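You operate a simulated robot arm through the tools that you are given. There is no shell and no other tool.

You are at the controls of a simulated two-armed robot. One attempt, no reset.

Task
Zero the gear model, crank in gear 2 until it shows 3 REV, then put the brake on.
Fine: the brake is the purple lever.

The check looks at the end state, three seconds after you hand in, the way a careful person would. Anything else that was tipped, shoved, dropped, spilled or broken makes it a failure.

Robot
Two 7-joint arms with two-finger parallel grippers on one trunk that stands fixed in place. Base frame: the origin is at the foot of the trunk, x ahead of it, y to its left, z up. Units: m, degrees, N and s.
The left shoulder is at [0.07, 0.133, 1.176], the right one opposite. With the tool pointing down near the work surface each hand reaches from about 0.1 to 0.64 m from the base axis, measured 20 degrees to its own side. Payload 1.57 kg a hand.
The tool frame of a hand sits at the grasp point between the pads (the TCP): z along the fingers, y along the line on which they close. The tips reach 0.03 m beyond it. The gripper opens to 0.08 m. The fingers are 0.017 m wide and 0.012 m thick; the gripper's body (0.04 by 0.082 m) begins 0.08 m behind the TCP.
Orientation is that of the tool frame in the base frame, as a unit quaternion [w, x, y, z]. With the fingers straight down and closing along the base's y, the tool's x points along the base's -x, its y along +y and its z along -z.

Tools
- The arms move only by the tool move_arm. It takes "left_rows", "right_rows" or both (then of equal length, played together; a hand with none holds still); each is a list that holds one entry, the list of rows, each a list of 7 numbers: the finger opening in m, from 0 to 0.08, then the shift along the tool's x, y, z in units of 100 mm (1.0 is 100 mm), then the turn, a rotation vector about the tool's x, y, z in units of 60 degrees (1.0 is 60 degrees). In form: [[[hand, dx, dy, dz, wx, wy, wz], ...]]. A call has 1 to 20 rows; each row is the pose to reach, as a shift and turn from the pose commanded when the call began, along the tool's axes at that moment. A call with a number of a shift or a turn outside -1 to 1 is refused whole. A row lasts 0.2 s, in which the tool goes at most 0.05 m and 8.6 degrees; a call with a longer step from one row to the next is refused whole, and so is a gripper value outside its range. Where a pose cannot be reached the arm comes as near as it can. A force on the tool above 90 N (or 10 N above the force at the start of the call, whichever is more), or a blocked arm, ends the call early, and 0.2 s more pass. Each finger travels about 0.153 m/s and halts on what it meets, pressing with about 25 N; the grip force reading is that of the motor and also rises with nothing between the fingers. The clock runs only during rows and for 0.2 s after the last one: add rows that repeat a pose to give the fingers time. The reply holds the time, the measured pose of the TCP, the force on the tool along the base axes, the opening and the grip force, in the units named above and with some noise, with the torque about the TCP (base axes, N m) and any sound that the robot's microphone picked up.
- Cameras (640 x 400 px; columns grow to the right, rows downward): "scene" is now at [0.1282, -0.035, 1.396]; the picture's right is [-0.42, -0.91, 0.00], its down [-0.59, 0.27, -0.76] and it looks along [0.69, -0.32, -0.65] (base axes); focal length 353 px, centre (320, 200). "left" rides on the left gripper at [0.072, 0.007, -0.122] in its tool frame; the picture's right is [-0.09, 1.00, 0.00], its down [-0.84, -0.08, -0.54] and it looks along [-0.54, -0.05, 0.84] (tool axes); focal length 238 px, centre (320, 200). "right" rides on the right gripper at [0.072, -0.007, -0.122] in its tool frame; the picture's right is [0.09, 1.00, 0.00], its down [-0.84, 0.08, -0.54] and it looks along [-0.54, 0.05, 0.84] (tool axes); focal length 238 px, centre (320, 200). There is no depth. A picture from a camera that has moved, and an enlarged one, comes with that camera's place and axes in the base frame and with its lens.
- grab_frame(camera): a new picture of that camera. No time passes.
- move_column(by): slides the trunk up (or, below 0, down) by that many m; the arms and the scene camera ride with it, the base frame stays. It gives what a move gives, with no picture.
- head_to(pan, tilt): turns the head with the scene camera to pan (to the left, within 86 degrees either way) and tilt (down, from -29 to 69), counted from straight ahead of the robot. It gives what a move gives.
- close_up(camera, box): a new picture of the part [left, top, right, bottom] of that camera's present view, enlarged. No time passes.
- job_done(): hands the job in; it is judged then, once.

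Places have to be worked out from the pictures, the camera data and where the tool is seen. Open the grippers and draw the arms clear of the work before you hand the job in, unless the task says otherwise.

The tools are called after ">>>" as a command line: name --argument value ..., lists and objects as JSON in quotes. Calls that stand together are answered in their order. move_arm: Moves the arms, as the interface text tells. Its arguments: {"type":"object","properties":{"left_rows":{"type":"array","items":{"type":"array","items":{"type":"array","items":{"type":"number"}}}},"right_rows":{"type":"array","items":{"type":"array","items":{"type":"array","items":{"type":"number"}}}}},"required":[]} The other tools are called the same way: move_column (by) moves the trunk up or down; head_to (pan, tilt) turns the head that bears the scene camera; grab_frame (camera) takes a picture; close_up (camera, box) takes an enlarged picture of a part of a camera's view; job_done () hands the job in.

At the start:

```text
time: 0.0
left_position: [0.3895, -0.0277, 1.2019]
left_ee_rot: [0.001, 0.0, 1.0, 0.0]
left_contact_force: [0.7, -0.9, 0.1]
left_moment: [0.02, -0.04, -0.01]
left_grip_width: 0.0799
left_grasp_force: 0.1
right_position: [0.3465, -0.4149, 1.1031]
right_ee_rot: [0.001, 0.0, 1.0, 0.001]
right_contact_force: [0.1, 0.6, 0.0]
right_moment: [0.01, -0.02, -0.01]
right_grip_width: 0.0801
right_grasp_force: 0.1
trunk travel left (down, up): [-0.75, 0.19]
head pan, tilt (commanded): [-24.6, 40.5]
```

scene: 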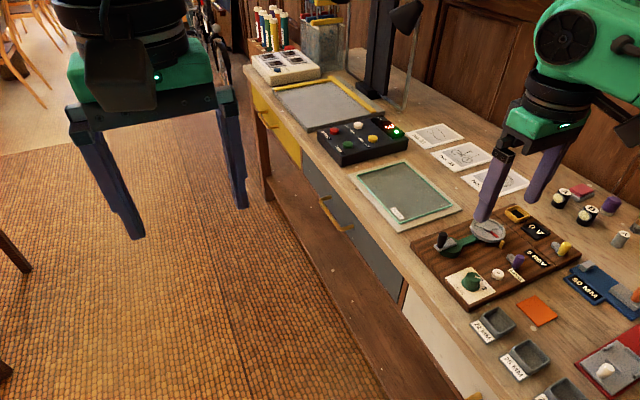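
right: 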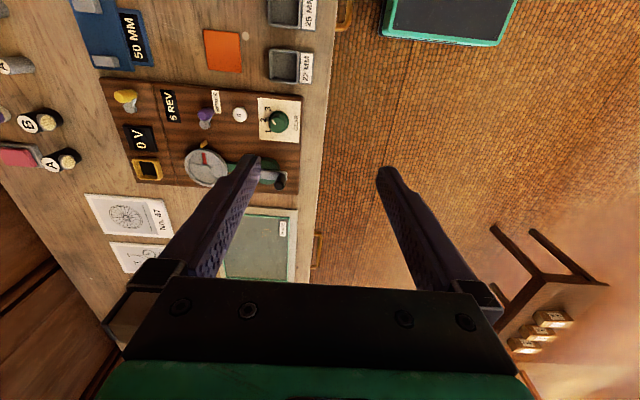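
left: 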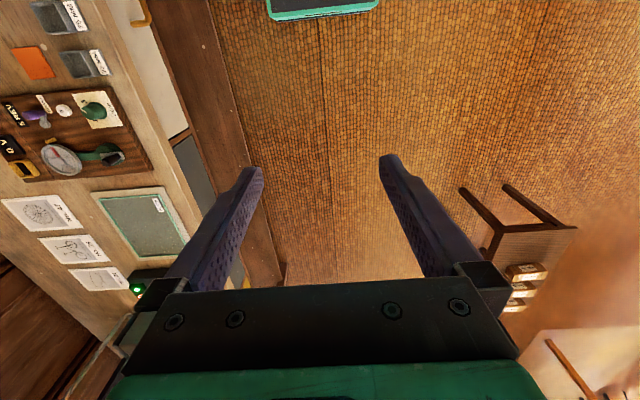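

The gear model is the brown board with a dial, green crank, white button, purple lever, yellow lever and green knob. I'll zoom in on it from the scene and right cameras first.

>>> close_up --camera "scene" --box '[400, 180, 600, 320]'

>>> close_up --camera "right" --box '[80, 60, 320, 210]'

>>> close_up --camera "left" --box '[0, 60, 200, 200]'

```text
2.86 times, centred on (500, 250) of scene
camera zoom: at [0.1282, -0.035, 1.396], right [-0.42, -0.91, 0.0], down [-0.59, 0.27, -0.76], along [0.69, -0.32, -0.65], focal length 1009 px, centre (-194, 57)
```

zoom: 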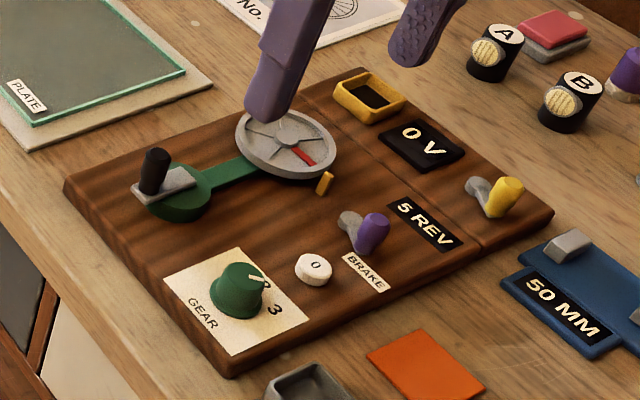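

```text
2.67 times, centred on (200, 135) of right
camera zoom: at [0.2747, -0.4193, 1.2245], right [-0.09, 1.0, 0.0], down [0.84, 0.08, 0.54], along [0.54, 0.05, -0.84], focal length 636 px, centre (640, 373)
```

zoom: 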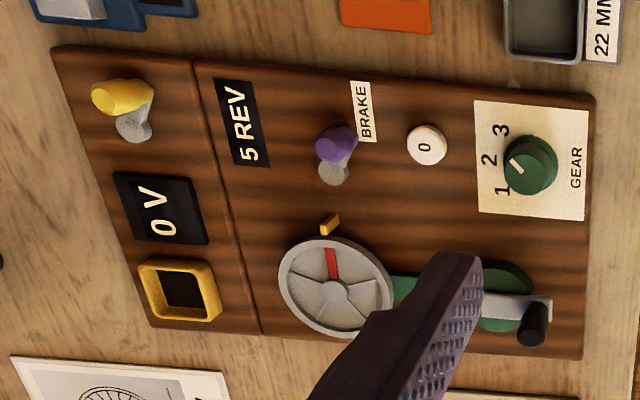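

```text
2.86 times, centred on (100, 130) of left
camera zoom: at [0.3164, -0.0202, 1.3239], right [0.09, 1.0, 0.0], down [0.84, -0.08, 0.54], along [0.54, -0.05, -0.84], focal length 681 px, centre (949, 400)
```

zoom: 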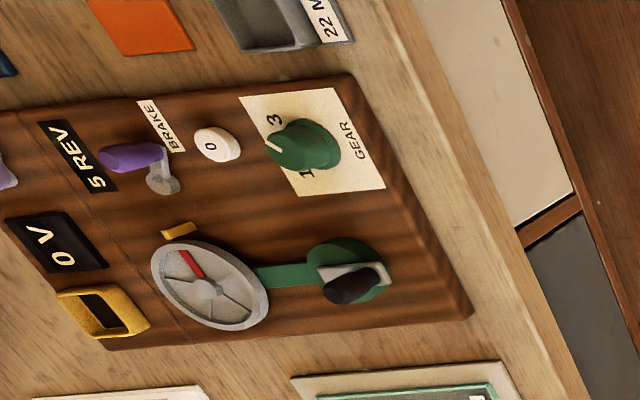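

Triangulating the white "0" button from the right and left cameras puts it at about [0.377, -0.540, 0.830], and the scene camera agrees. Next I'll enlarge the gear knob, brake lever, display and crank.

>>> close_up --camera "right" --box '[245, 85, 315, 150]'

>>> close_up --camera "right" --box '[150, 80, 255, 145]'

>>> close_up --camera "scene" --box '[425, 210, 525, 272]'

>>> close_up --camera "scene" --box '[445, 250, 555, 318]'

```text
6.15 times, centred on (280, 118) of right
camera zoom: at [0.2747, -0.4193, 1.2245], right [-0.09, 1.0, 0.0], down [0.84, 0.08, 0.54], along [0.54, 0.05, -0.84], focal length 1467 px, centre (566, 708)
```

zoom: 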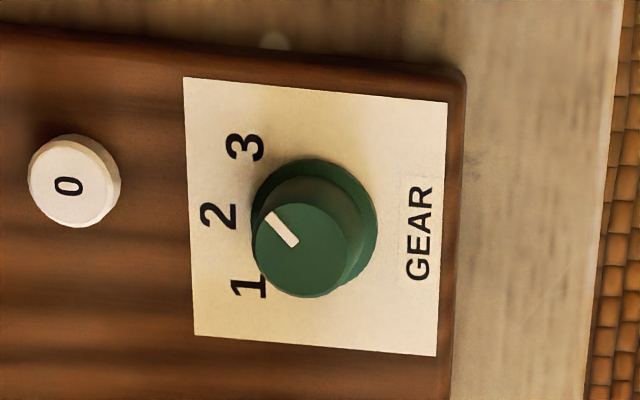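

```text
6.10 times, centred on (202, 112) of right
camera zoom: at [0.2747, -0.4193, 1.2245], right [-0.09, 1.0, 0.0], down [0.84, 0.08, 0.54], along [0.54, 0.05, -0.84], focal length 1453 px, centre (1036, 733)
```

zoom: 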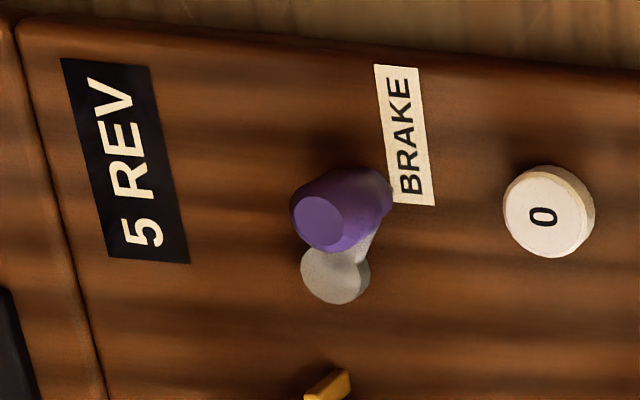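

```text
6.40 times, centred on (475, 241) of scene
camera zoom: at [0.1282, -0.035, 1.396], right [-0.42, -0.91, 0.0], down [-0.59, 0.27, -0.76], along [0.69, -0.32, -0.65], focal length 2260 px, centre (-672, -62)
```

zoom: 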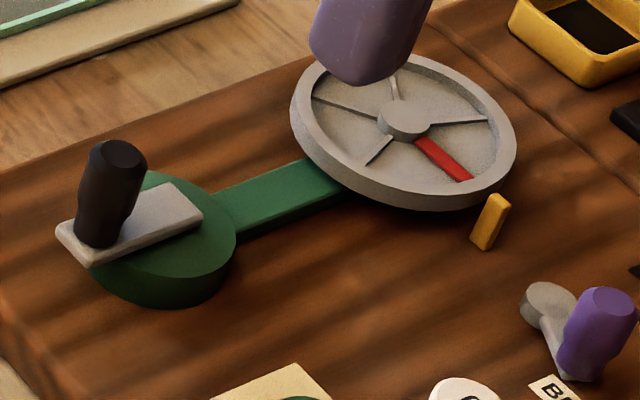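

```text
5.82 times, centred on (500, 284) of scene
camera zoom: at [0.1282, -0.035, 1.396], right [-0.42, -0.91, 0.0], down [-0.59, 0.27, -0.76], along [0.69, -0.32, -0.65], focal length 2054 px, centre (-727, -289)
```

zoom: 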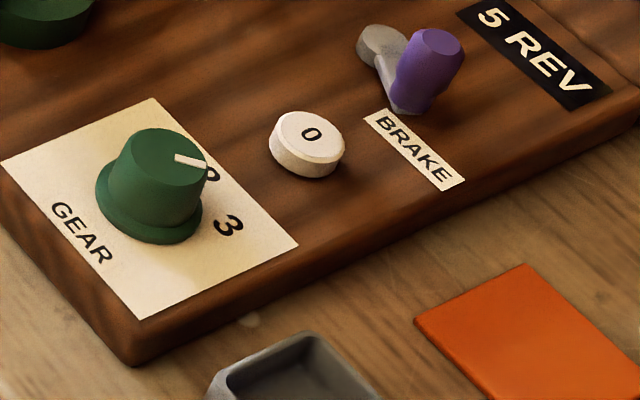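

The knob pointer is at 3, the display reads 5 REV, and the crank handle top is at roughly [0.475, -0.469, 0.883]. I'll move the right hand back and over the board to look from above and check its reach.

>>> move_arm --right_rows '[[[0.08, 0.1, -0.25, 0, 0, 0, 0], [0.08, 0.25, -0.5, 0, 0, 0, 0], [0.08, 0.4, -0.75, 0, 0, 0, 0], [0.08, 0.5, -1.0, 0, 0, 0, 0], [0.08, 0.5, -1.0, 0, 0, 0, 0]]]'

>>> head_to --pan -45 --tilt 45

>>> grab_frame --camera "right"

>>> grab_frame --camera "scene"

```text
time: 1.2
left_position: [0.389, -0.0266, 1.2025]
left_ee_rot: [0.001, -0.001, 1.0, -0.002]
left_contact_force: [0.1, 0.3, -1.5]
left_moment: [-0.01, 0.02, 0.0]
left_grip_width: 0.0803
left_grasp_force: 0.0
right_position: [0.2976, -0.5141, 1.1028]
right_ee_rot: [0.001, 0.0, 1.0, -0.001]
right_contact_force: [-0.4, -1.1, -0.2]
right_moment: [-0.01, 0.0, 0.02]
right_grip_width: 0.0802
right_grasp_force: 0.1
trunk travel left (down, up): [-0.75, 0.19]
head pan, tilt (commanded): [-24.6, 40.5]
```

```text
time: 2.0
left_position: [0.3889, -0.0266, 1.2008]
left_ee_rot: [0.0, 0.0, 1.0, -0.001]
left_contact_force: [-0.4, -0.3, -0.2]
left_moment: [-0.03, 0.0, -0.01]
left_grip_width: 0.0802
left_grasp_force: 0.1
right_position: [0.2974, -0.5131, 1.1037]
right_ee_rot: [0.0, 0.0, 1.0, -0.001]
right_contact_force: [0.1, -0.1, -0.3]
right_moment: [-0.01, 0.0, 0.03]
right_grip_width: 0.08
right_grasp_force: 0.0
trunk travel left (down, up): [-0.75, 0.19]
head pan, tilt (commanded): [-45.0, 45.0]
```

```text
taken
camera right: at [0.2262, -0.5187, 1.2247], right [-0.09, 1.0, 0.0], down [0.84, 0.08, 0.54], along [0.54, 0.05, -0.84], focal length 238 px, centre (320, 200)
```

right: 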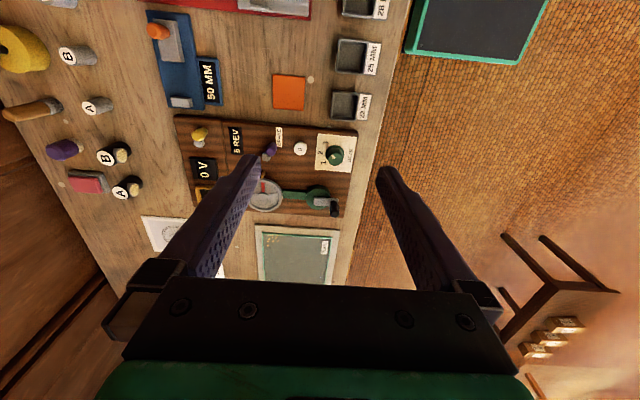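

```text
taken
camera scene: at [0.1087, -0.0571, 1.3895], right [-0.71, -0.71, 0.0], down [-0.5, 0.5, -0.71], along [0.5, -0.5, -0.71], focal length 353 px, centre (320, 200)
```

scene: 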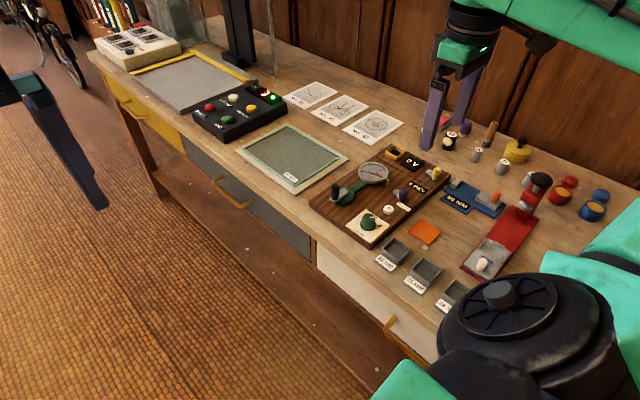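

The whole board is now unobstructed in the scene camera. I'll take enlarged views from both cameras to locate everything precisely.

>>> close_up --camera "scene" --box '[300, 140, 460, 250]'

>>> close_up --camera "right" --box '[170, 110, 370, 225]'

```text
3.64 times, centred on (380, 195) of scene
camera zoom: at [0.1087, -0.0571, 1.3895], right [-0.71, -0.71, 0.0], down [-0.5, 0.5, -0.71], along [0.5, -0.5, -0.71], focal length 1284 px, centre (102, 218)
```

zoom: 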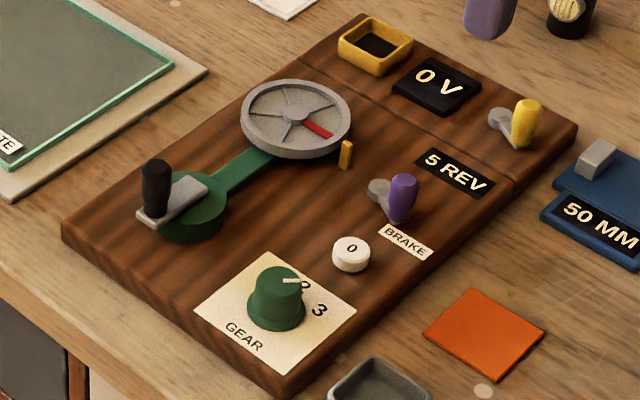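

```text
3.20 times, centred on (270, 168) of right
camera zoom: at [0.2262, -0.5187, 1.2247], right [-0.09, 1.0, 0.0], down [0.84, 0.08, 0.54], along [0.54, 0.05, -0.84], focal length 763 px, centre (480, 304)
```

zoom: 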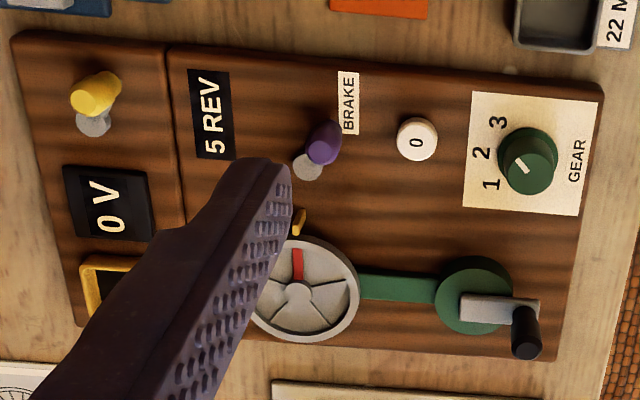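

Both views agree on the geometry. The board top is at z≈0.818, the gear knob is centred at about (0.386, -0.4765) with its top at 0.848, and the crank pivot is at about (0.471, -0.500) with a radius of about 0.031. The brake pivot is at about (0.400, -0.597) with its handle at (0.380, -0.587). I'll move above the gear knob first.

>>> move_arm --right_rows '[[[0.07, -0.2, 0.08, 0.2, 0, 0, 0], [0.06, -0.4, 0.16, 0.4, 0, 0, 0], [0.055, -0.6, 0.24, 0.6, 0, 0, 0], [0.055, -0.8, 0.32, 0.8, 0, 0, 0], [0.055, -0.895, 0.385, 1.0, 0, 0, 0], [0.055, -0.895, 0.385, 1.0, 0, 0, 0]]]'

>>> grab_frame --camera "scene"

>>> grab_frame --camera "right"

```text
time: 3.4
left_position: [0.3881, -0.0278, 1.2013]
left_ee_rot: [0.0, 0.0, 1.0, -0.001]
left_contact_force: [0.4, 0.0, 0.5]
left_moment: [-0.03, -0.01, 0.01]
left_grip_width: 0.0801
left_grasp_force: 0.1
right_position: [0.386, -0.4739, 1.0026]
right_ee_rot: [0.0, 0.0, 1.0, -0.001]
right_contact_force: [-0.9, -0.3, 0.1]
right_moment: [0.0, 0.0, 0.02]
right_grip_width: 0.0551
right_grasp_force: 0.0
trunk travel left (down, up): [-0.75, 0.19]
head pan, tilt (commanded): [-45.0, 45.0]
```

```text
taken
camera scene: at [0.1082, -0.057, 1.3895], right [-0.71, -0.71, 0.0], down [-0.5, 0.5, -0.71], along [0.5, -0.5, -0.71], focal length 353 px, centre (320, 200)
```

scene: 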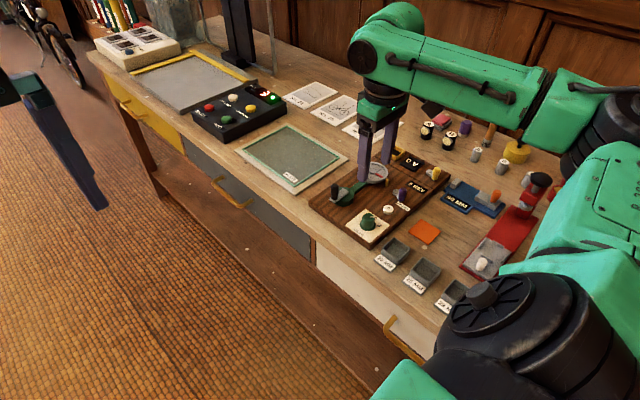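

```text
taken
camera right: at [0.3134, -0.4795, 1.1245], right [-0.09, 1.0, 0.0], down [0.84, 0.08, 0.54], along [0.54, 0.05, -0.84], focal length 238 px, centre (320, 200)
```

right: 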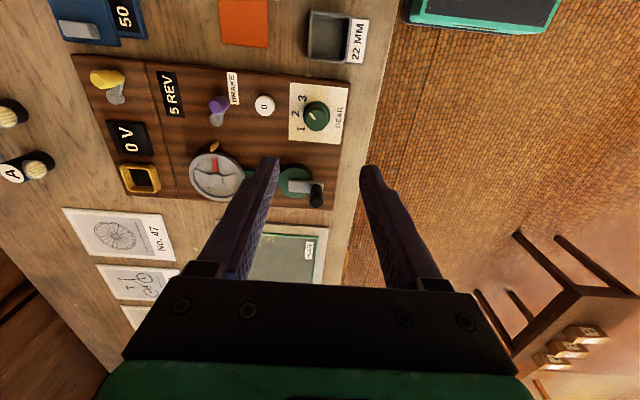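

The arm is above the knob with clear space around it. I'll take a close-up from the wrist to refine the knob's position and pointer angle.

>>> close_up --camera "right" --box '[280, 75, 360, 150]'

>>> close_up --camera "scene" --box '[330, 170, 430, 250]'

```text
5.33 times, centred on (320, 112) of right
camera zoom: at [0.3134, -0.4795, 1.1245], right [-0.09, 1.0, 0.0], down [0.84, 0.08, 0.54], along [0.54, 0.05, -0.84], focal length 1271 px, centre (320, 667)
```

zoom: 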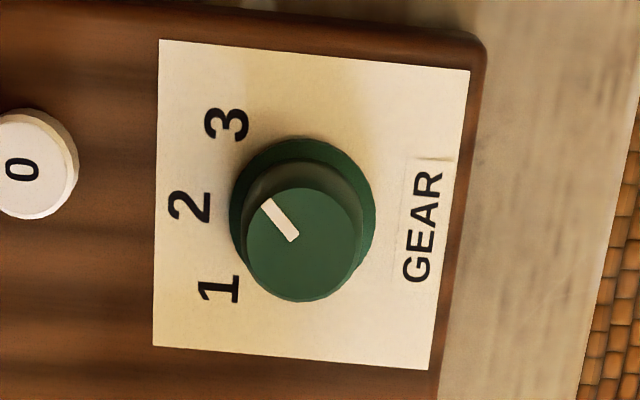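

```text
5.00 times, centred on (380, 210) of scene
camera zoom: at [0.1082, -0.057, 1.3895], right [-0.71, -0.71, 0.0], down [-0.5, 0.5, -0.71], along [0.5, -0.5, -0.71], focal length 1765 px, centre (20, 150)
```

zoom: 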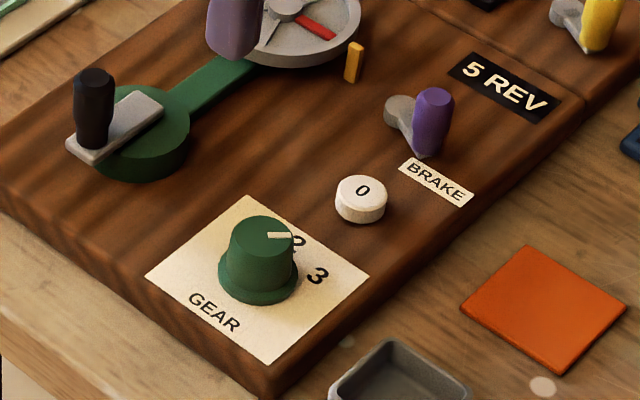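

The refined knob centre is about (0.3845, -0.4767) and its pointer sits at 45° (gear 3). I'll descend around it in two steps, then close.

>>> move_arm --right_rows '[[[0.055, 0.0, 0.0, 0.25, 0, 0, 0], [0.055, 0.015, 0.0, 0.5, 0, 0, 0], [0.055, 0.015, 0.0, 0.75, 0, 0, 0], [0.055, 0.015, 0.0, 1.0, 0, 0, 0], [0.055, 0.015, 0.0, 1.0, 0, 0, 0]]]'

>>> grab_frame --camera "right"

>>> close_up --camera "scene" --box '[300, 130, 460, 250]'

```text
time: 4.6
left_position: [0.388, -0.0278, 1.2025]
left_ee_rot: [0.001, 0.0, 1.0, -0.001]
left_contact_force: [-0.6, 0.0, 0.0]
left_moment: [0.03, 0.01, 0.02]
left_grip_width: 0.08
left_grasp_force: 0.1
right_position: [0.3823, -0.4763, 0.9053]
right_ee_rot: [0.0, 0.0, 1.0, 0.001]
right_contact_force: [-0.5, 0.9, -1.1]
right_moment: [0.0, -0.04, 0.01]
right_grip_width: 0.0551
right_grasp_force: 0.0
trunk travel left (down, up): [-0.75, 0.19]
head pan, tilt (commanded): [-45.0, 45.0]
```

```text
taken
camera right: at [0.3116, -0.4811, 1.0247], right [-0.09, 1.0, 0.0], down [0.84, 0.08, 0.54], along [0.54, 0.05, -0.84], focal length 238 px, centre (320, 200)
```

right: 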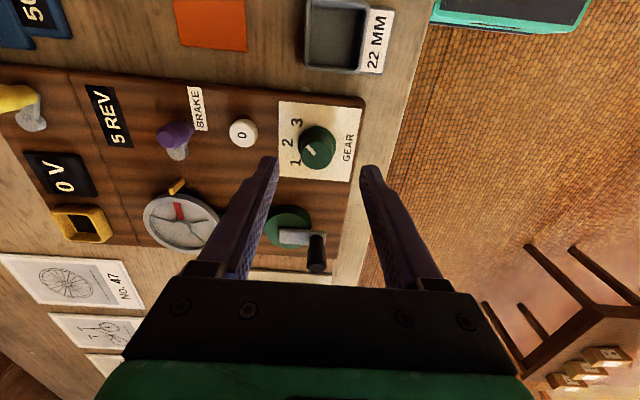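

```text
3.33 times, centred on (380, 190) of scene
camera zoom: at [0.1084, -0.0569, 1.3895], right [-0.71, -0.71, 0.0], down [-0.5, 0.5, -0.71], along [0.5, -0.5, -0.71], focal length 1177 px, centre (120, 233)
```

zoom: 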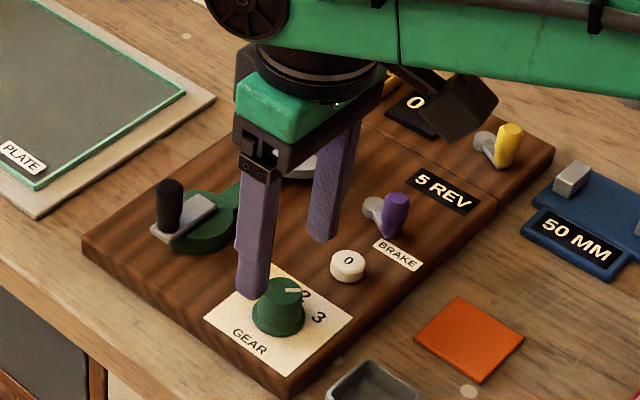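

The fingers straddle the knob from the side view. I'll take a precise close-up of the knob relative to the expected TCP projection before going lower.

>>> close_up --camera "right" --box '[260, 100, 380, 190]'

```text
4.44 times, centred on (320, 145) of right
camera zoom: at [0.3116, -0.4811, 1.0247], right [-0.09, 1.0, 0.0], down [0.84, 0.08, 0.54], along [0.54, 0.05, -0.84], focal length 1059 px, centre (320, 444)
```

zoom: 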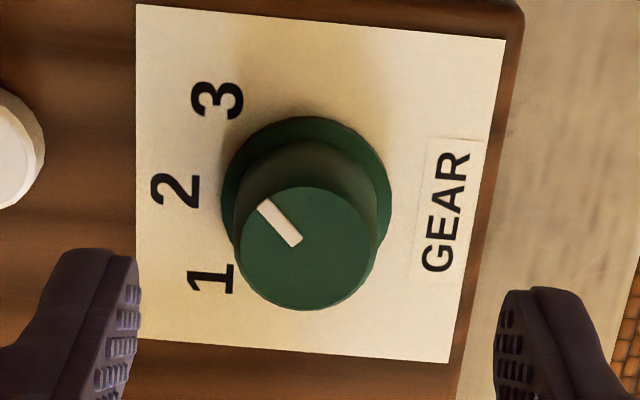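

The knob centre is confirmed at (0.3843, -0.4766), within 1–2 mm of the hand's axis. I'll descend to a TCP height of about 0.858 and close on the knob.

>>> move_arm --right_rows '[[[0.055, 0.0, -0.01, 0.2, 0, 0, 0], [0.055, 0.0, -0.01, 0.4, 0, 0, 0], [0.055, 0.0, -0.01, 0.45, 0, 0, 0], [0.04, 0.0, -0.01, 0.45, 0, 0, 0], [0.02, 0.0, -0.01, 0.45, 0, 0, 0], [0.015, 0.0, -0.01, 0.45, 0, 0, 0], [0.015, 0.0, -0.01, 0.45, 0, 0, 0]]]'

>>> grab_frame --camera "right"

>>> close_up --camera "scene" --box '[300, 130, 460, 250]'

```text
time: 6.2
left_position: [0.3876, -0.0292, 1.2017]
left_ee_rot: [0.001, 0.0, 1.0, 0.0]
left_contact_force: [0.3, -0.5, -0.4]
left_moment: [0.02, 0.01, 0.03]
left_grip_width: 0.0801
left_grasp_force: 0.1
right_position: [0.3844, -0.4783, 0.8585]
right_ee_rot: [0.001, 0.0, 1.0, -0.001]
right_contact_force: [1.1, -10.4, 5.4]
right_moment: [-0.38, 0.39, 0.0]
right_grip_width: 0.0275
right_grasp_force: 37.9
trunk travel left (down, up): [-0.75, 0.19]
head pan, tilt (commanded): [-45.0, 45.0]
```

```text
taken
camera right: at [0.3123, -0.4834, 0.9793], right [-0.09, 1.0, 0.0], down [0.84, 0.08, 0.54], along [0.54, 0.05, -0.84], focal length 238 px, centre (320, 200)
```

right: 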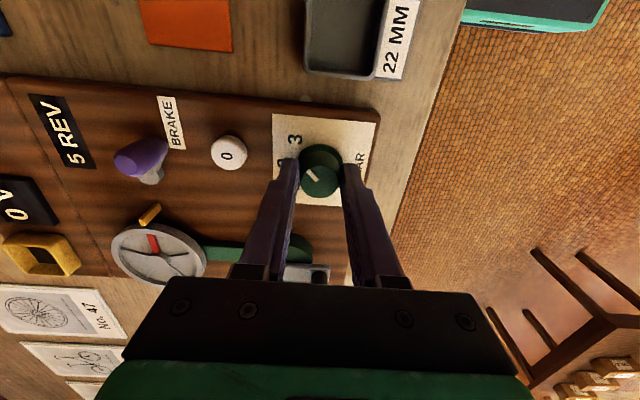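

```text
3.33 times, centred on (380, 190) of scene
camera zoom: at [0.1085, -0.0589, 1.3895], right [-0.71, -0.71, 0.0], down [-0.5, 0.5, -0.71], along [0.5, -0.5, -0.71], focal length 1177 px, centre (120, 233)
```

zoom: 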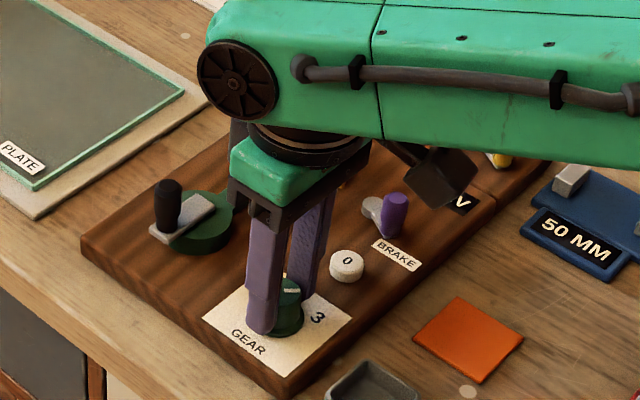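

The knob is gripped at 27.5 mm. I'll turn it 45° counter-clockwise seen from above (negative about tool z), with a small -y shift to relieve the side force.

>>> move_arm --right_rows '[[[0.015, 0, -0.01, 0, 0, 0, -0.1], [0.015, 0, -0.015, 0, 0, 0, -0.2], [0.015, 0, -0.015, 0, 0, 0, -0.3], [0.015, 0, -0.015, 0, 0, 0, -0.4], [0.015, 0, -0.015, 0, 0, 0, -0.5], [0.015, 0, -0.015, 0, 0, 0, -0.6], [0.015, 0, -0.015, 0, 0, 0, -0.7], [0.015, 0, -0.015, 0, 0, 0, -0.77], [0.015, 0, -0.015, 0, 0, 0, -0.77]]]'

>>> grab_frame --camera "right"

>>> close_up --camera "scene" --box '[340, 180, 420, 240]'

```text
time: 8.2
left_position: [0.3897, -0.028, 1.2014]
left_ee_rot: [0.002, 0.0, 1.0, 0.0]
left_contact_force: [0.2, -0.6, -1.0]
left_moment: [0.01, -0.02, 0.0]
left_grip_width: 0.08
left_grasp_force: 0.0
right_position: [0.3841, -0.4796, 0.8582]
right_ee_rot: [0.0, -0.394, 0.919, 0.001]
right_contact_force: [4.9, -9.4, 5.5]
right_moment: [-0.09, -0.43, -0.05]
right_grip_width: 0.0274
right_grasp_force: 37.0
trunk travel left (down, up): [-0.75, 0.19]
head pan, tilt (commanded): [-45.0, 45.0]
```

```text
taken
camera right: at [0.3398, -0.5346, 0.9792], right [-0.78, 0.62, 0.0], down [0.52, 0.66, 0.54], along [0.34, 0.43, -0.84], focal length 238 px, centre (320, 200)
```

right: 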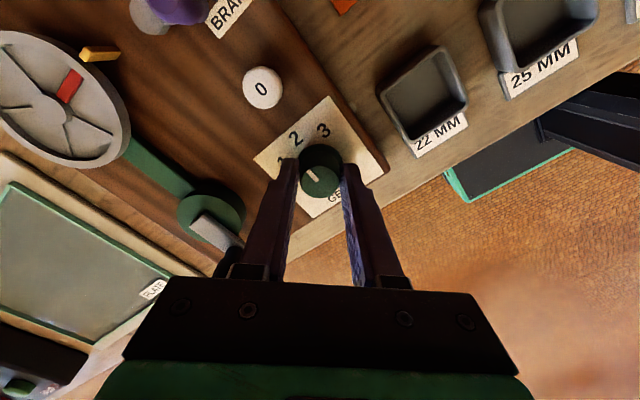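

```text
6.67 times, centred on (380, 210) of scene
camera zoom: at [0.109, -0.059, 1.3893], right [-0.71, -0.71, 0.0], down [-0.5, 0.5, -0.71], along [0.5, -0.5, -0.71], focal length 2354 px, centre (-80, 133)
```

zoom: 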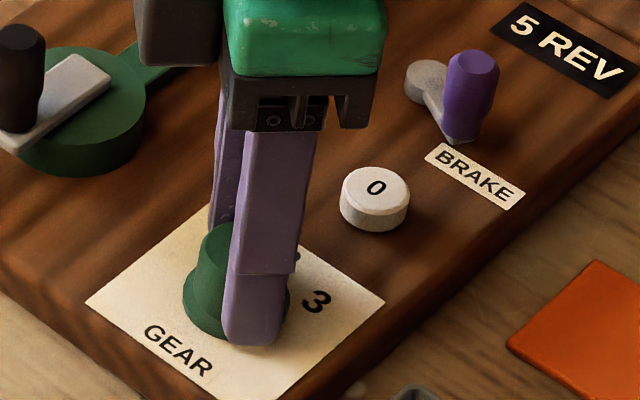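

The knob seems to have turned with the hand. I'll check the pointer against the labels in a wrist close-up.

>>> close_up --camera "right" --box '[240, 80, 400, 220]'

```text
2.86 times, centred on (320, 150) of right
camera zoom: at [0.3398, -0.5346, 0.9792], right [-0.78, 0.62, 0.0], down [0.52, 0.66, 0.54], along [0.34, 0.43, -0.84], focal length 681 px, centre (320, 343)
```

zoom: 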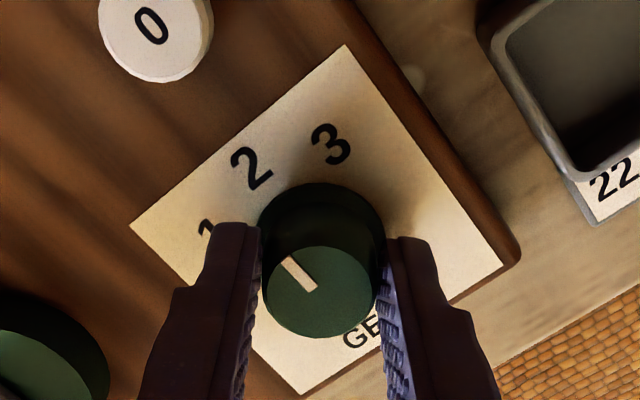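

The pointer is parallel to -y and aims at label 2. I'll release, rise, and turn the hand back.

>>> move_arm --right_rows '[[[0.03, 0, 0, 0, 0, 0, 0], [0.05, 0, 0, 0, 0, 0, 0], [0.055, 0, 0, 0, 0, 0, 0], [0.055, 0, 0, -0.2, 0, 0, 0], [0.055, 0, 0, -0.5, 0, 0, 0], [0.055, 0, 0, -0.8, 0, 0, 0], [0.055, 0, 0, -0.8, 0, 0, 0]]]'

>>> grab_frame --camera "right"

>>> close_up --camera "scene" --box '[300, 130, 460, 250]'

```text
time: 9.8
left_position: [0.3891, -0.0267, 1.2005]
left_ee_rot: [0.001, 0.0, 1.0, -0.001]
left_contact_force: [1.0, 0.1, 0.4]
left_moment: [0.02, 0.02, 0.03]
left_grip_width: 0.0799
left_grasp_force: 0.0
right_position: [0.3841, -0.4774, 0.9399]
right_ee_rot: [0.0, -0.392, 0.92, 0.001]
right_contact_force: [-0.7, 0.2, -0.7]
right_moment: [-0.01, 0.0, 0.0]
right_grip_width: 0.055
right_grasp_force: 0.1
trunk travel left (down, up): [-0.75, 0.19]
head pan, tilt (commanded): [-45.0, 45.0]
```

```text
taken
camera right: at [0.3392, -0.5325, 1.0608], right [-0.78, 0.62, 0.0], down [0.52, 0.66, 0.54], along [0.34, 0.42, -0.84], focal length 238 px, centre (320, 200)
```

right: 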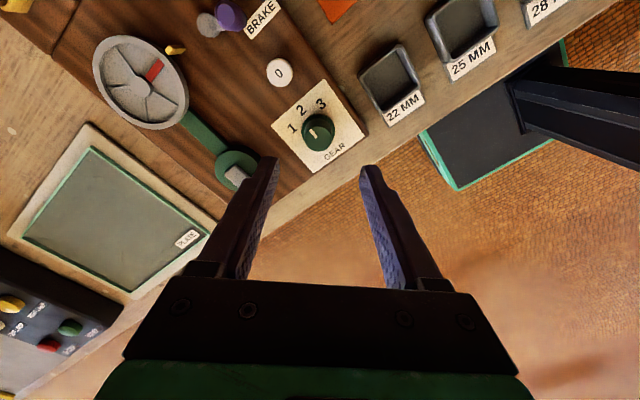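

```text
3.33 times, centred on (380, 190) of scene
camera zoom: at [0.1088, -0.0574, 1.3894], right [-0.71, -0.71, 0.0], down [-0.5, 0.5, -0.71], along [0.5, -0.5, -0.71], focal length 1177 px, centre (120, 233)
```

zoom: 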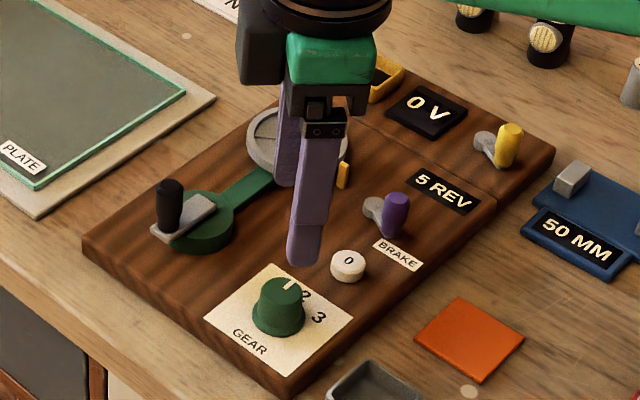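

The pointer looks different from the scene camera, so I'll check it with close-ups from both cameras.

>>> close_up --camera "scene" --box '[350, 195, 410, 235]'

>>> close_up --camera "right" --box '[260, 80, 380, 170]'

```text
10.00 times, centred on (380, 215) of scene
camera zoom: at [0.1088, -0.0574, 1.3894], right [-0.71, -0.71, 0.0], down [-0.5, 0.5, -0.71], along [0.5, -0.5, -0.71], focal length 3531 px, centre (-280, 50)
```

zoom: 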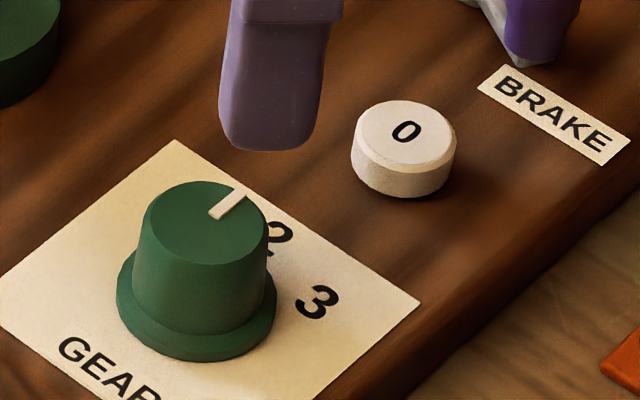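

```text
4.44 times, centred on (320, 125) of right
camera zoom: at [0.3392, -0.5325, 1.0608], right [-0.78, 0.62, 0.0], down [0.52, 0.66, 0.54], along [0.34, 0.42, -0.84], focal length 1059 px, centre (320, 533)
```

zoom: 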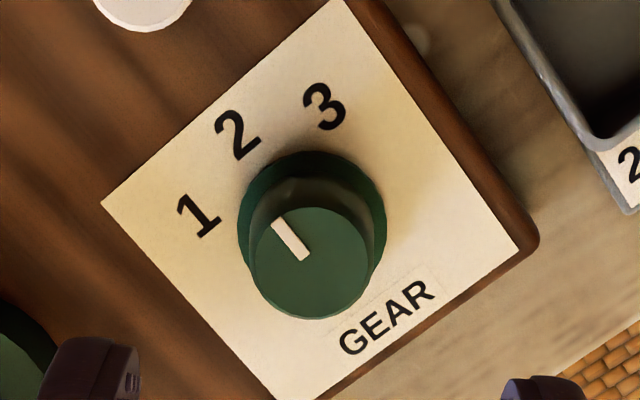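

The pointer is on 2 within a few degrees. I'll turn the hand back to its starting yaw and close the fingers, ready to press the zero button.

>>> move_arm --right_rows '[[[0.04, 0, 0, 0, 0, 0, 0.1], [0.02, 0, 0, 0, 0, 0, 0.2], [0.0, 0, 0, 0, 0, 0, 0.3], [0.0, 0, 0, 0, 0, 0, 0.4], [0.0, 0, 0, 0, 0, 0, 0.5], [0.0, 0, 0, 0, 0, 0, 0.6], [0.0, 0, 0, 0, 0, 0, 0.7], [0.0, 0, 0, 0, 0, 0, 0.77], [0.0, 0, 0, 0, 0, 0, 0.77]]]'

>>> grab_frame --camera "right"

```text
time: 11.8
left_position: [0.3893, -0.0276, 1.201]
left_ee_rot: [0.001, 0.0, 1.0, 0.0]
left_contact_force: [-0.2, -1.0, 0.0]
left_moment: [0.03, -0.01, 0.0]
left_grip_width: 0.0798
left_grasp_force: 0.1
right_position: [0.3829, -0.4781, 0.9382]
right_ee_rot: [0.0, 0.001, 1.0, 0.0]
right_contact_force: [0.8, 0.2, 0.0]
right_moment: [0.01, -0.02, -0.02]
right_grip_width: 0.0
right_grasp_force: 21.2
trunk travel left (down, up): [-0.75, 0.19]
head pan, tilt (commanded): [-45.0, 45.0]
```

```text
taken
camera right: at [0.3123, -0.483, 1.0593], right [-0.09, 1.0, 0.0], down [0.84, 0.08, 0.54], along [0.54, 0.05, -0.84], focal length 238 px, centre (320, 200)
```

right: 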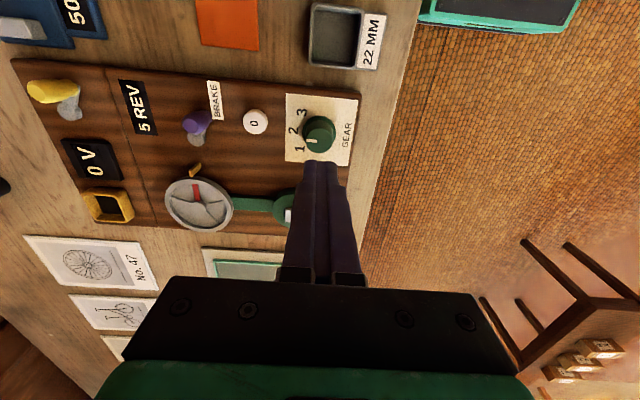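

The button works out at (0.3775, -0.5393, 0.830). I'll move over it and come down to just above.

>>> move_arm --right_rows '[[[0.0, 0.02, -0.2, 0, 0, 0, 0], [0.0, 0.05, -0.4, 0, 0, 0, 0], [0.0, 0.07, -0.604, 0, 0, 0, 0], [0.0, 0.07, -0.604, 0.25, 0, 0, 0], [0.0, 0.07, -0.604, 0.5, 0, 0, 0], [0.0, 0.07, -0.604, 0.65, 0, 0, 0], [0.0, 0.07, -0.604, 0.65, 0, 0, 0]]]'

>>> close_up --camera "right" --box '[240, 90, 400, 190]'

>>> close_up --camera "scene" --box '[330, 150, 460, 240]'

```text
time: 13.4
left_position: [0.3875, -0.0277, 1.2019]
left_ee_rot: [0.002, -0.002, 1.0, -0.001]
left_contact_force: [1.0, -0.1, -0.2]
left_moment: [0.01, 0.0, 0.02]
left_grip_width: 0.0799
left_grasp_force: 0.2
right_position: [0.3753, -0.5386, 0.8741]
right_ee_rot: [0.001, 0.0, 1.0, 0.0]
right_contact_force: [0.3, 0.0, 0.2]
right_moment: [-0.01, -0.01, -0.03]
right_grip_width: 0.0001
right_grasp_force: 20.6
trunk travel left (down, up): [-0.75, 0.19]
head pan, tilt (commanded): [-45.0, 45.0]
```

```text
4.00 times, centred on (320, 140) of right
camera zoom: at [0.3044, -0.545, 0.9949], right [-0.09, 1.0, 0.0], down [0.84, 0.08, 0.54], along [0.54, 0.05, -0.84], focal length 953 px, centre (320, 440)
```

zoom: 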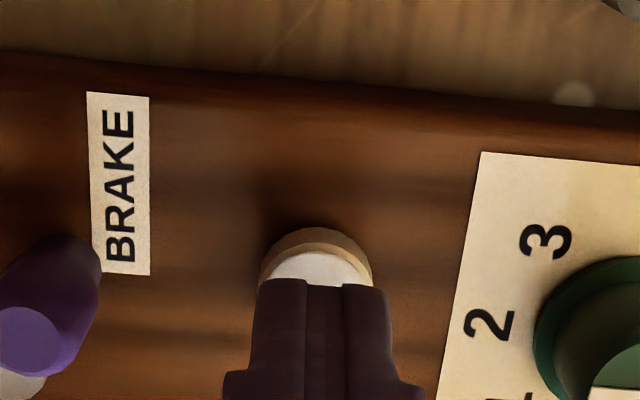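

```text
4.44 times, centred on (395, 195) of scene
camera zoom: at [0.1086, -0.057, 1.3895], right [-0.71, -0.71, 0.0], down [-0.5, 0.5, -0.71], along [0.5, -0.5, -0.71], focal length 1569 px, centre (-13, 222)
```

zoom: 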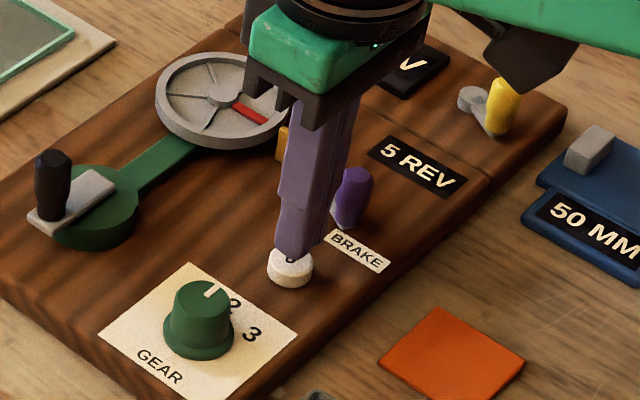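

The closed fingertips sit just over the button. I'll press down gently in small steps, hold briefly, and lift off.

>>> move_arm --right_rows '[[[0.0, 0, 0, 0.08, 0, 0, 0], [0.0, 0, 0, 0.13, 0, 0, 0], [0.0, 0, 0, 0.16, 0, 0, 0], [0.0, 0, 0, 0.18, 0, 0, 0], [0.0, 0, 0, 0.18, 0, 0, 0]]]'

>>> close_up --camera "scene" --box '[330, 150, 460, 240]'

```text
time: 14.6
left_position: [0.3877, -0.0271, 1.2029]
left_ee_rot: [0.001, 0.0, 1.0, -0.001]
left_contact_force: [0.0, -0.6, 0.2]
left_moment: [0.01, 0.01, 0.01]
left_grip_width: 0.08
left_grasp_force: 0.0
right_position: [0.3769, -0.538, 0.8578]
right_ee_rot: [0.001, 0.0, 1.0, -0.002]
right_contact_force: [3.1, -4.2, 10.3]
right_moment: [-0.11, -0.11, -0.02]
right_grip_width: 0.0001
right_grasp_force: 21.5
trunk travel left (down, up): [-0.75, 0.19]
head pan, tilt (commanded): [-45.0, 45.0]
heard: click
```

```text
4.44 times, centred on (395, 195) of scene
camera zoom: at [0.1079, -0.0562, 1.3897], right [-0.71, -0.71, 0.0], down [-0.5, 0.5, -0.71], along [0.5, -0.5, -0.71], focal length 1569 px, centre (-13, 222)
```

zoom: 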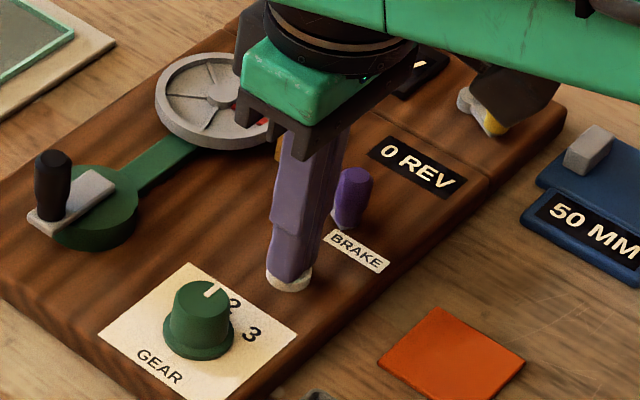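

A click was heard and the display now reads 0 REV. I'll lift clear of the button.

>>> move_arm --right_rows '[[[0.0, 0, 0, -0.1, 0, 0, 0], [0.0, 0, 0, -0.3, 0, 0, 0], [0.02, 0, 0, -0.6, 0, 0, 0], [0.04, 0, 0, -0.9, 0, 0, 0], [0.04, 0, 0, -0.92, 0, 0, 0]]]'

>>> grab_frame --camera "right"

>>> close_up --camera "scene" --box '[300, 130, 460, 240]'

```text
time: 15.8
left_position: [0.3894, -0.0276, 1.2016]
left_ee_rot: [0.0, 0.0, 1.0, 0.001]
left_contact_force: [-0.3, -0.6, -0.1]
left_moment: [0.0, 0.01, -0.01]
left_grip_width: 0.0797
left_grasp_force: 0.0
right_position: [0.3766, -0.5377, 0.9482]
right_ee_rot: [-0.001, 0.001, 1.0, 0.0]
right_contact_force: [0.3, 1.0, 0.5]
right_moment: [0.0, 0.01, -0.02]
right_grip_width: 0.0399
right_grasp_force: 0.1
trunk travel left (down, up): [-0.75, 0.19]
head pan, tilt (commanded): [-45.0, 45.0]
```

```text
taken
camera right: at [0.3052, -0.5431, 1.0692], right [-0.09, 1.0, 0.0], down [0.84, 0.08, 0.54], along [0.54, 0.05, -0.84], focal length 238 px, centre (320, 200)
```

right: 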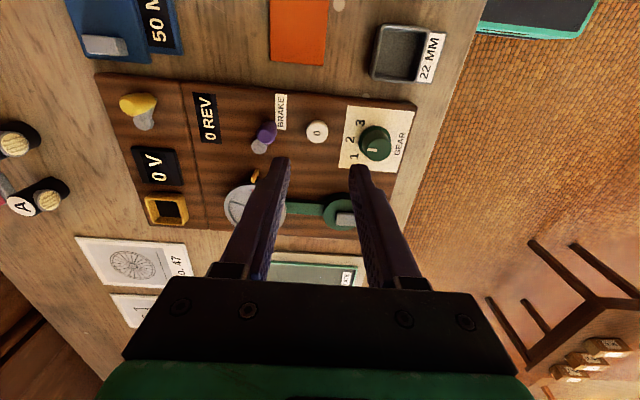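

```text
3.64 times, centred on (380, 185) of scene
camera zoom: at [0.1087, -0.0573, 1.3894], right [-0.71, -0.71, 0.0], down [-0.5, 0.5, -0.71], along [0.5, -0.5, -0.71], focal length 1284 px, centre (102, 254)
```

zoom: 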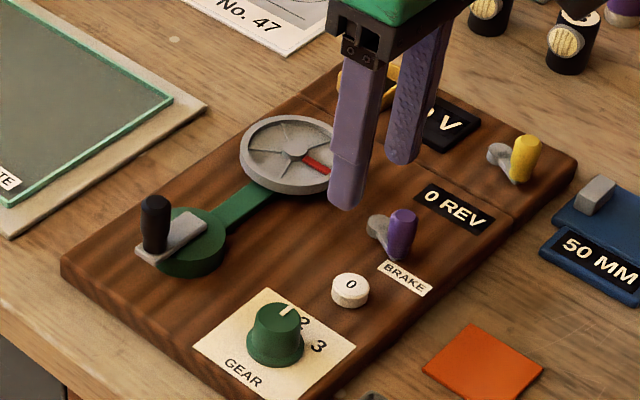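

The display reads 0 REV and the gear is on 2. Next I'll check the reach at the far side of the crank circle, at a safe height.

>>> move_arm --right_rows '[[[0.04, -0.3, 0.06, 0, 0, 0, 0], [0.04, -0.6, 0.12, 0, 0, 0, 0], [0.04, -0.9, 0.18, 0, 0, 0, 0], [0.04, -0.95, 0.18, 0, 0, 0, 0], [0.04, -0.95, 0.18, 0, 0, 0, 0]]]'

>>> move_arm --right_rows '[[[0.04, -0.1, 0, 0, 0, 0, 0], [0.04, -0.215, 0, 0, 0, 0, 0], [0.04, -0.215, 0, 0, 0, 0, 0]]]'

>>> grab_frame --camera "scene"

```text
time: 17.0
left_position: [0.3883, -0.027, 1.2016]
left_ee_rot: [0.001, -0.001, 1.0, 0.0]
left_contact_force: [-0.4, -0.1, -0.6]
left_moment: [-0.02, 0.02, 0.02]
left_grip_width: 0.0801
left_grasp_force: 0.0
right_position: [0.4727, -0.5209, 0.9489]
right_ee_rot: [0.0, -0.001, 1.0, 0.0]
right_contact_force: [-0.4, 0.9, -0.9]
right_moment: [-0.01, 0.01, 0.01]
right_grip_width: 0.0401
right_grasp_force: 0.0
trunk travel left (down, up): [-0.75, 0.19]
head pan, tilt (commanded): [-45.0, 45.0]
```

```text
time: 17.8
left_position: [0.3883, -0.0279, 1.2022]
left_ee_rot: [0.001, 0.0, 1.0, 0.0]
left_contact_force: [-0.2, -1.1, 0.9]
left_moment: [-0.02, 0.0, -0.03]
left_grip_width: 0.08
left_grasp_force: 0.1
right_position: [0.4941, -0.5204, 0.9467]
right_ee_rot: [-0.001, 0.0, 1.0, -0.001]
right_contact_force: [0.4, 0.3, 0.2]
right_moment: [-0.03, 0.02, 0.0]
right_grip_width: 0.0399
right_grasp_force: 0.1
trunk travel left (down, up): [-0.75, 0.19]
head pan, tilt (commanded): [-45.0, 45.0]
```

```text
taken
camera scene: at [0.1083, -0.0574, 1.3895], right [-0.71, -0.71, 0.0], down [-0.5, 0.5, -0.71], along [0.5, -0.5, -0.71], focal length 353 px, centre (320, 200)
```

scene: 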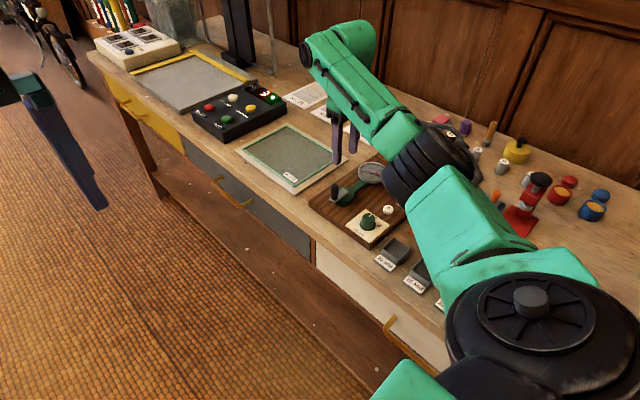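

That far point is reached exactly at z=0.947. I'll lower to about 0.892, with the tips still above the wheel, to confirm reach at working height.

>>> move_arm --right_rows '[[[0.03, 0, 0, 0.2, 0, 0, 0], [0.03, 0, 0, 0.4, 0, 0, 0], [0.03, 0, 0, 0.55, 0, 0, 0], [0.03, 0, 0, 0.55, 0, 0, 0]]]'

>>> close_up --camera "scene" --box '[280, 100, 440, 240]'

>>> grab_frame --camera "left"

```text
time: 18.8
left_position: [0.3893, -0.027, 1.2021]
left_ee_rot: [0.002, 0.0, 1.0, -0.001]
left_contact_force: [0.4, -0.1, -0.3]
left_moment: [-0.02, -0.01, -0.02]
left_grip_width: 0.0803
left_grasp_force: 0.0
right_position: [0.4939, -0.5184, 0.8917]
right_ee_rot: [0.0, 0.0, 1.0, 0.0]
right_contact_force: [0.0, -0.8, -0.1]
right_moment: [0.0, 0.04, 0.0]
right_grip_width: 0.0299
right_grasp_force: 0.0
trunk travel left (down, up): [-0.75, 0.19]
head pan, tilt (commanded): [-45.0, 45.0]
```

```text
2.86 times, centred on (360, 170) of scene
camera zoom: at [0.1087, -0.0571, 1.3895], right [-0.71, -0.71, 0.0], down [-0.5, 0.5, -0.71], along [0.5, -0.5, -0.71], focal length 1009 px, centre (206, 286)
```

zoom: 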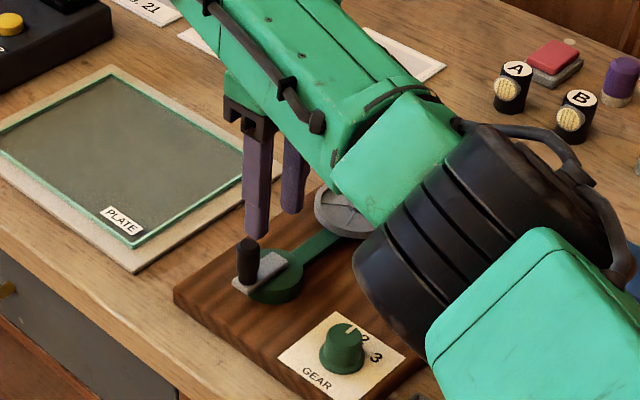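

```text
taken
camera left: at [0.3165, -0.0202, 1.3239], right [0.09, 1.0, 0.0], down [0.84, -0.08, 0.54], along [0.54, -0.05, -0.84], focal length 238 px, centre (320, 200)
```

left: 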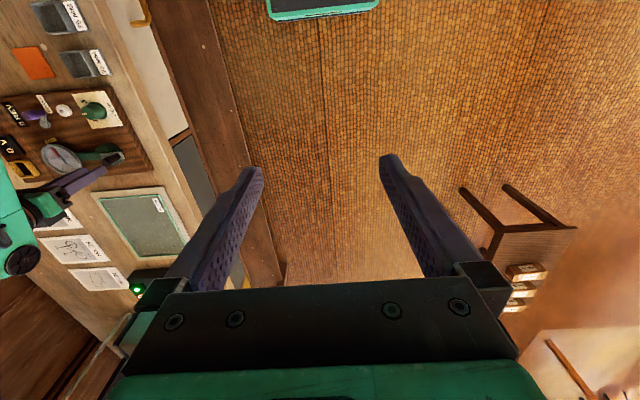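

Working height is reachable too. I'll go back up, move over the crank handle at (0.474, -0.4685), and check alignment from the wrist.

>>> move_arm --right_rows '[[[0.04, 0, 0, -0.25, 0, 0, 0], [0.04, 0, 0, -0.5, 0, 0, 0], [0.04, 0.1, 0.25, -0.55, 0, 0, 0], [0.04, 0.2, 0.5, -0.55, 0, 0, 0], [0.04, 0.2, 0.528, -0.55, 0, 0, 0], [0.04, 0.2, 0.528, -0.55, 0, 0, 0]]]'

>>> grab_frame --camera "right"

>>> close_up --camera "scene" --box '[280, 120, 420, 240]'

>>> close_up --camera "left" --box '[0, 70, 160, 200]'

```text
time: 20.2
left_position: [0.3897, -0.0281, 1.202]
left_ee_rot: [0.001, -0.001, 1.0, 0.0]
left_contact_force: [0.9, -0.9, -0.1]
left_moment: [0.0, 0.04, -0.01]
left_grip_width: 0.0799
left_grasp_force: 0.1
right_position: [0.4749, -0.4655, 0.9465]
right_ee_rot: [0.0, 0.0, 1.0, 0.001]
right_contact_force: [-0.4, 0.4, 0.0]
right_moment: [-0.01, 0.0, 0.03]
right_grip_width: 0.0398
right_grasp_force: 0.0
trunk travel left (down, up): [-0.75, 0.19]
head pan, tilt (commanded): [-45.0, 45.0]
```

```text
taken
camera right: at [0.4032, -0.4712, 1.0681], right [-0.09, 1.0, 0.0], down [0.84, 0.08, 0.54], along [0.54, 0.05, -0.84], focal length 238 px, centre (320, 200)
```

right: 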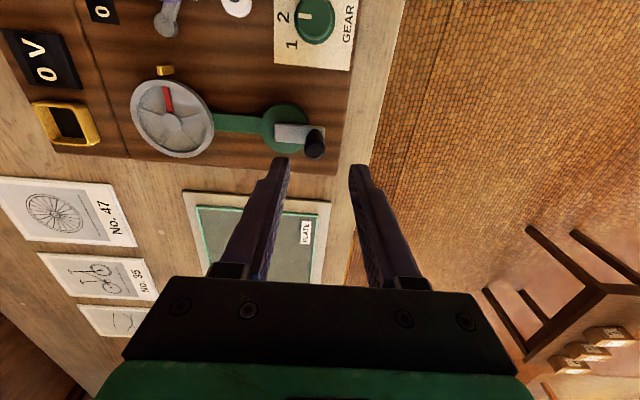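

```text
3.33 times, centred on (350, 180) of scene
camera zoom: at [0.1087, -0.0574, 1.3894], right [-0.71, -0.71, 0.0], down [-0.5, 0.5, -0.71], along [0.5, -0.5, -0.71], focal length 1177 px, centre (220, 267)
```

zoom: 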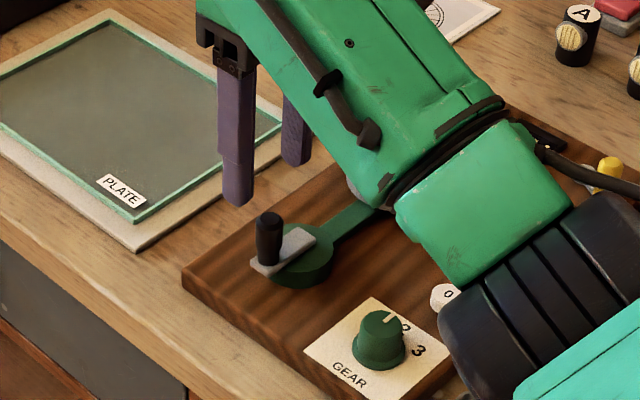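

```text
3.08 times, centred on (80, 135) of left
camera zoom: at [0.3164, -0.0204, 1.3239], right [0.09, 1.0, 0.0], down [0.84, -0.08, 0.54], along [0.54, -0.05, -0.84], focal length 733 px, centre (1058, 400)
```

zoom: 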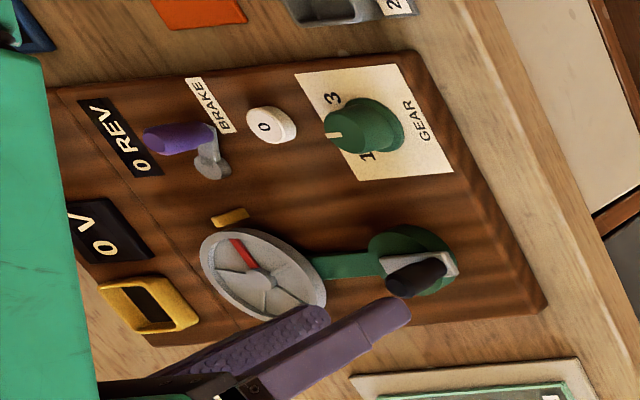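

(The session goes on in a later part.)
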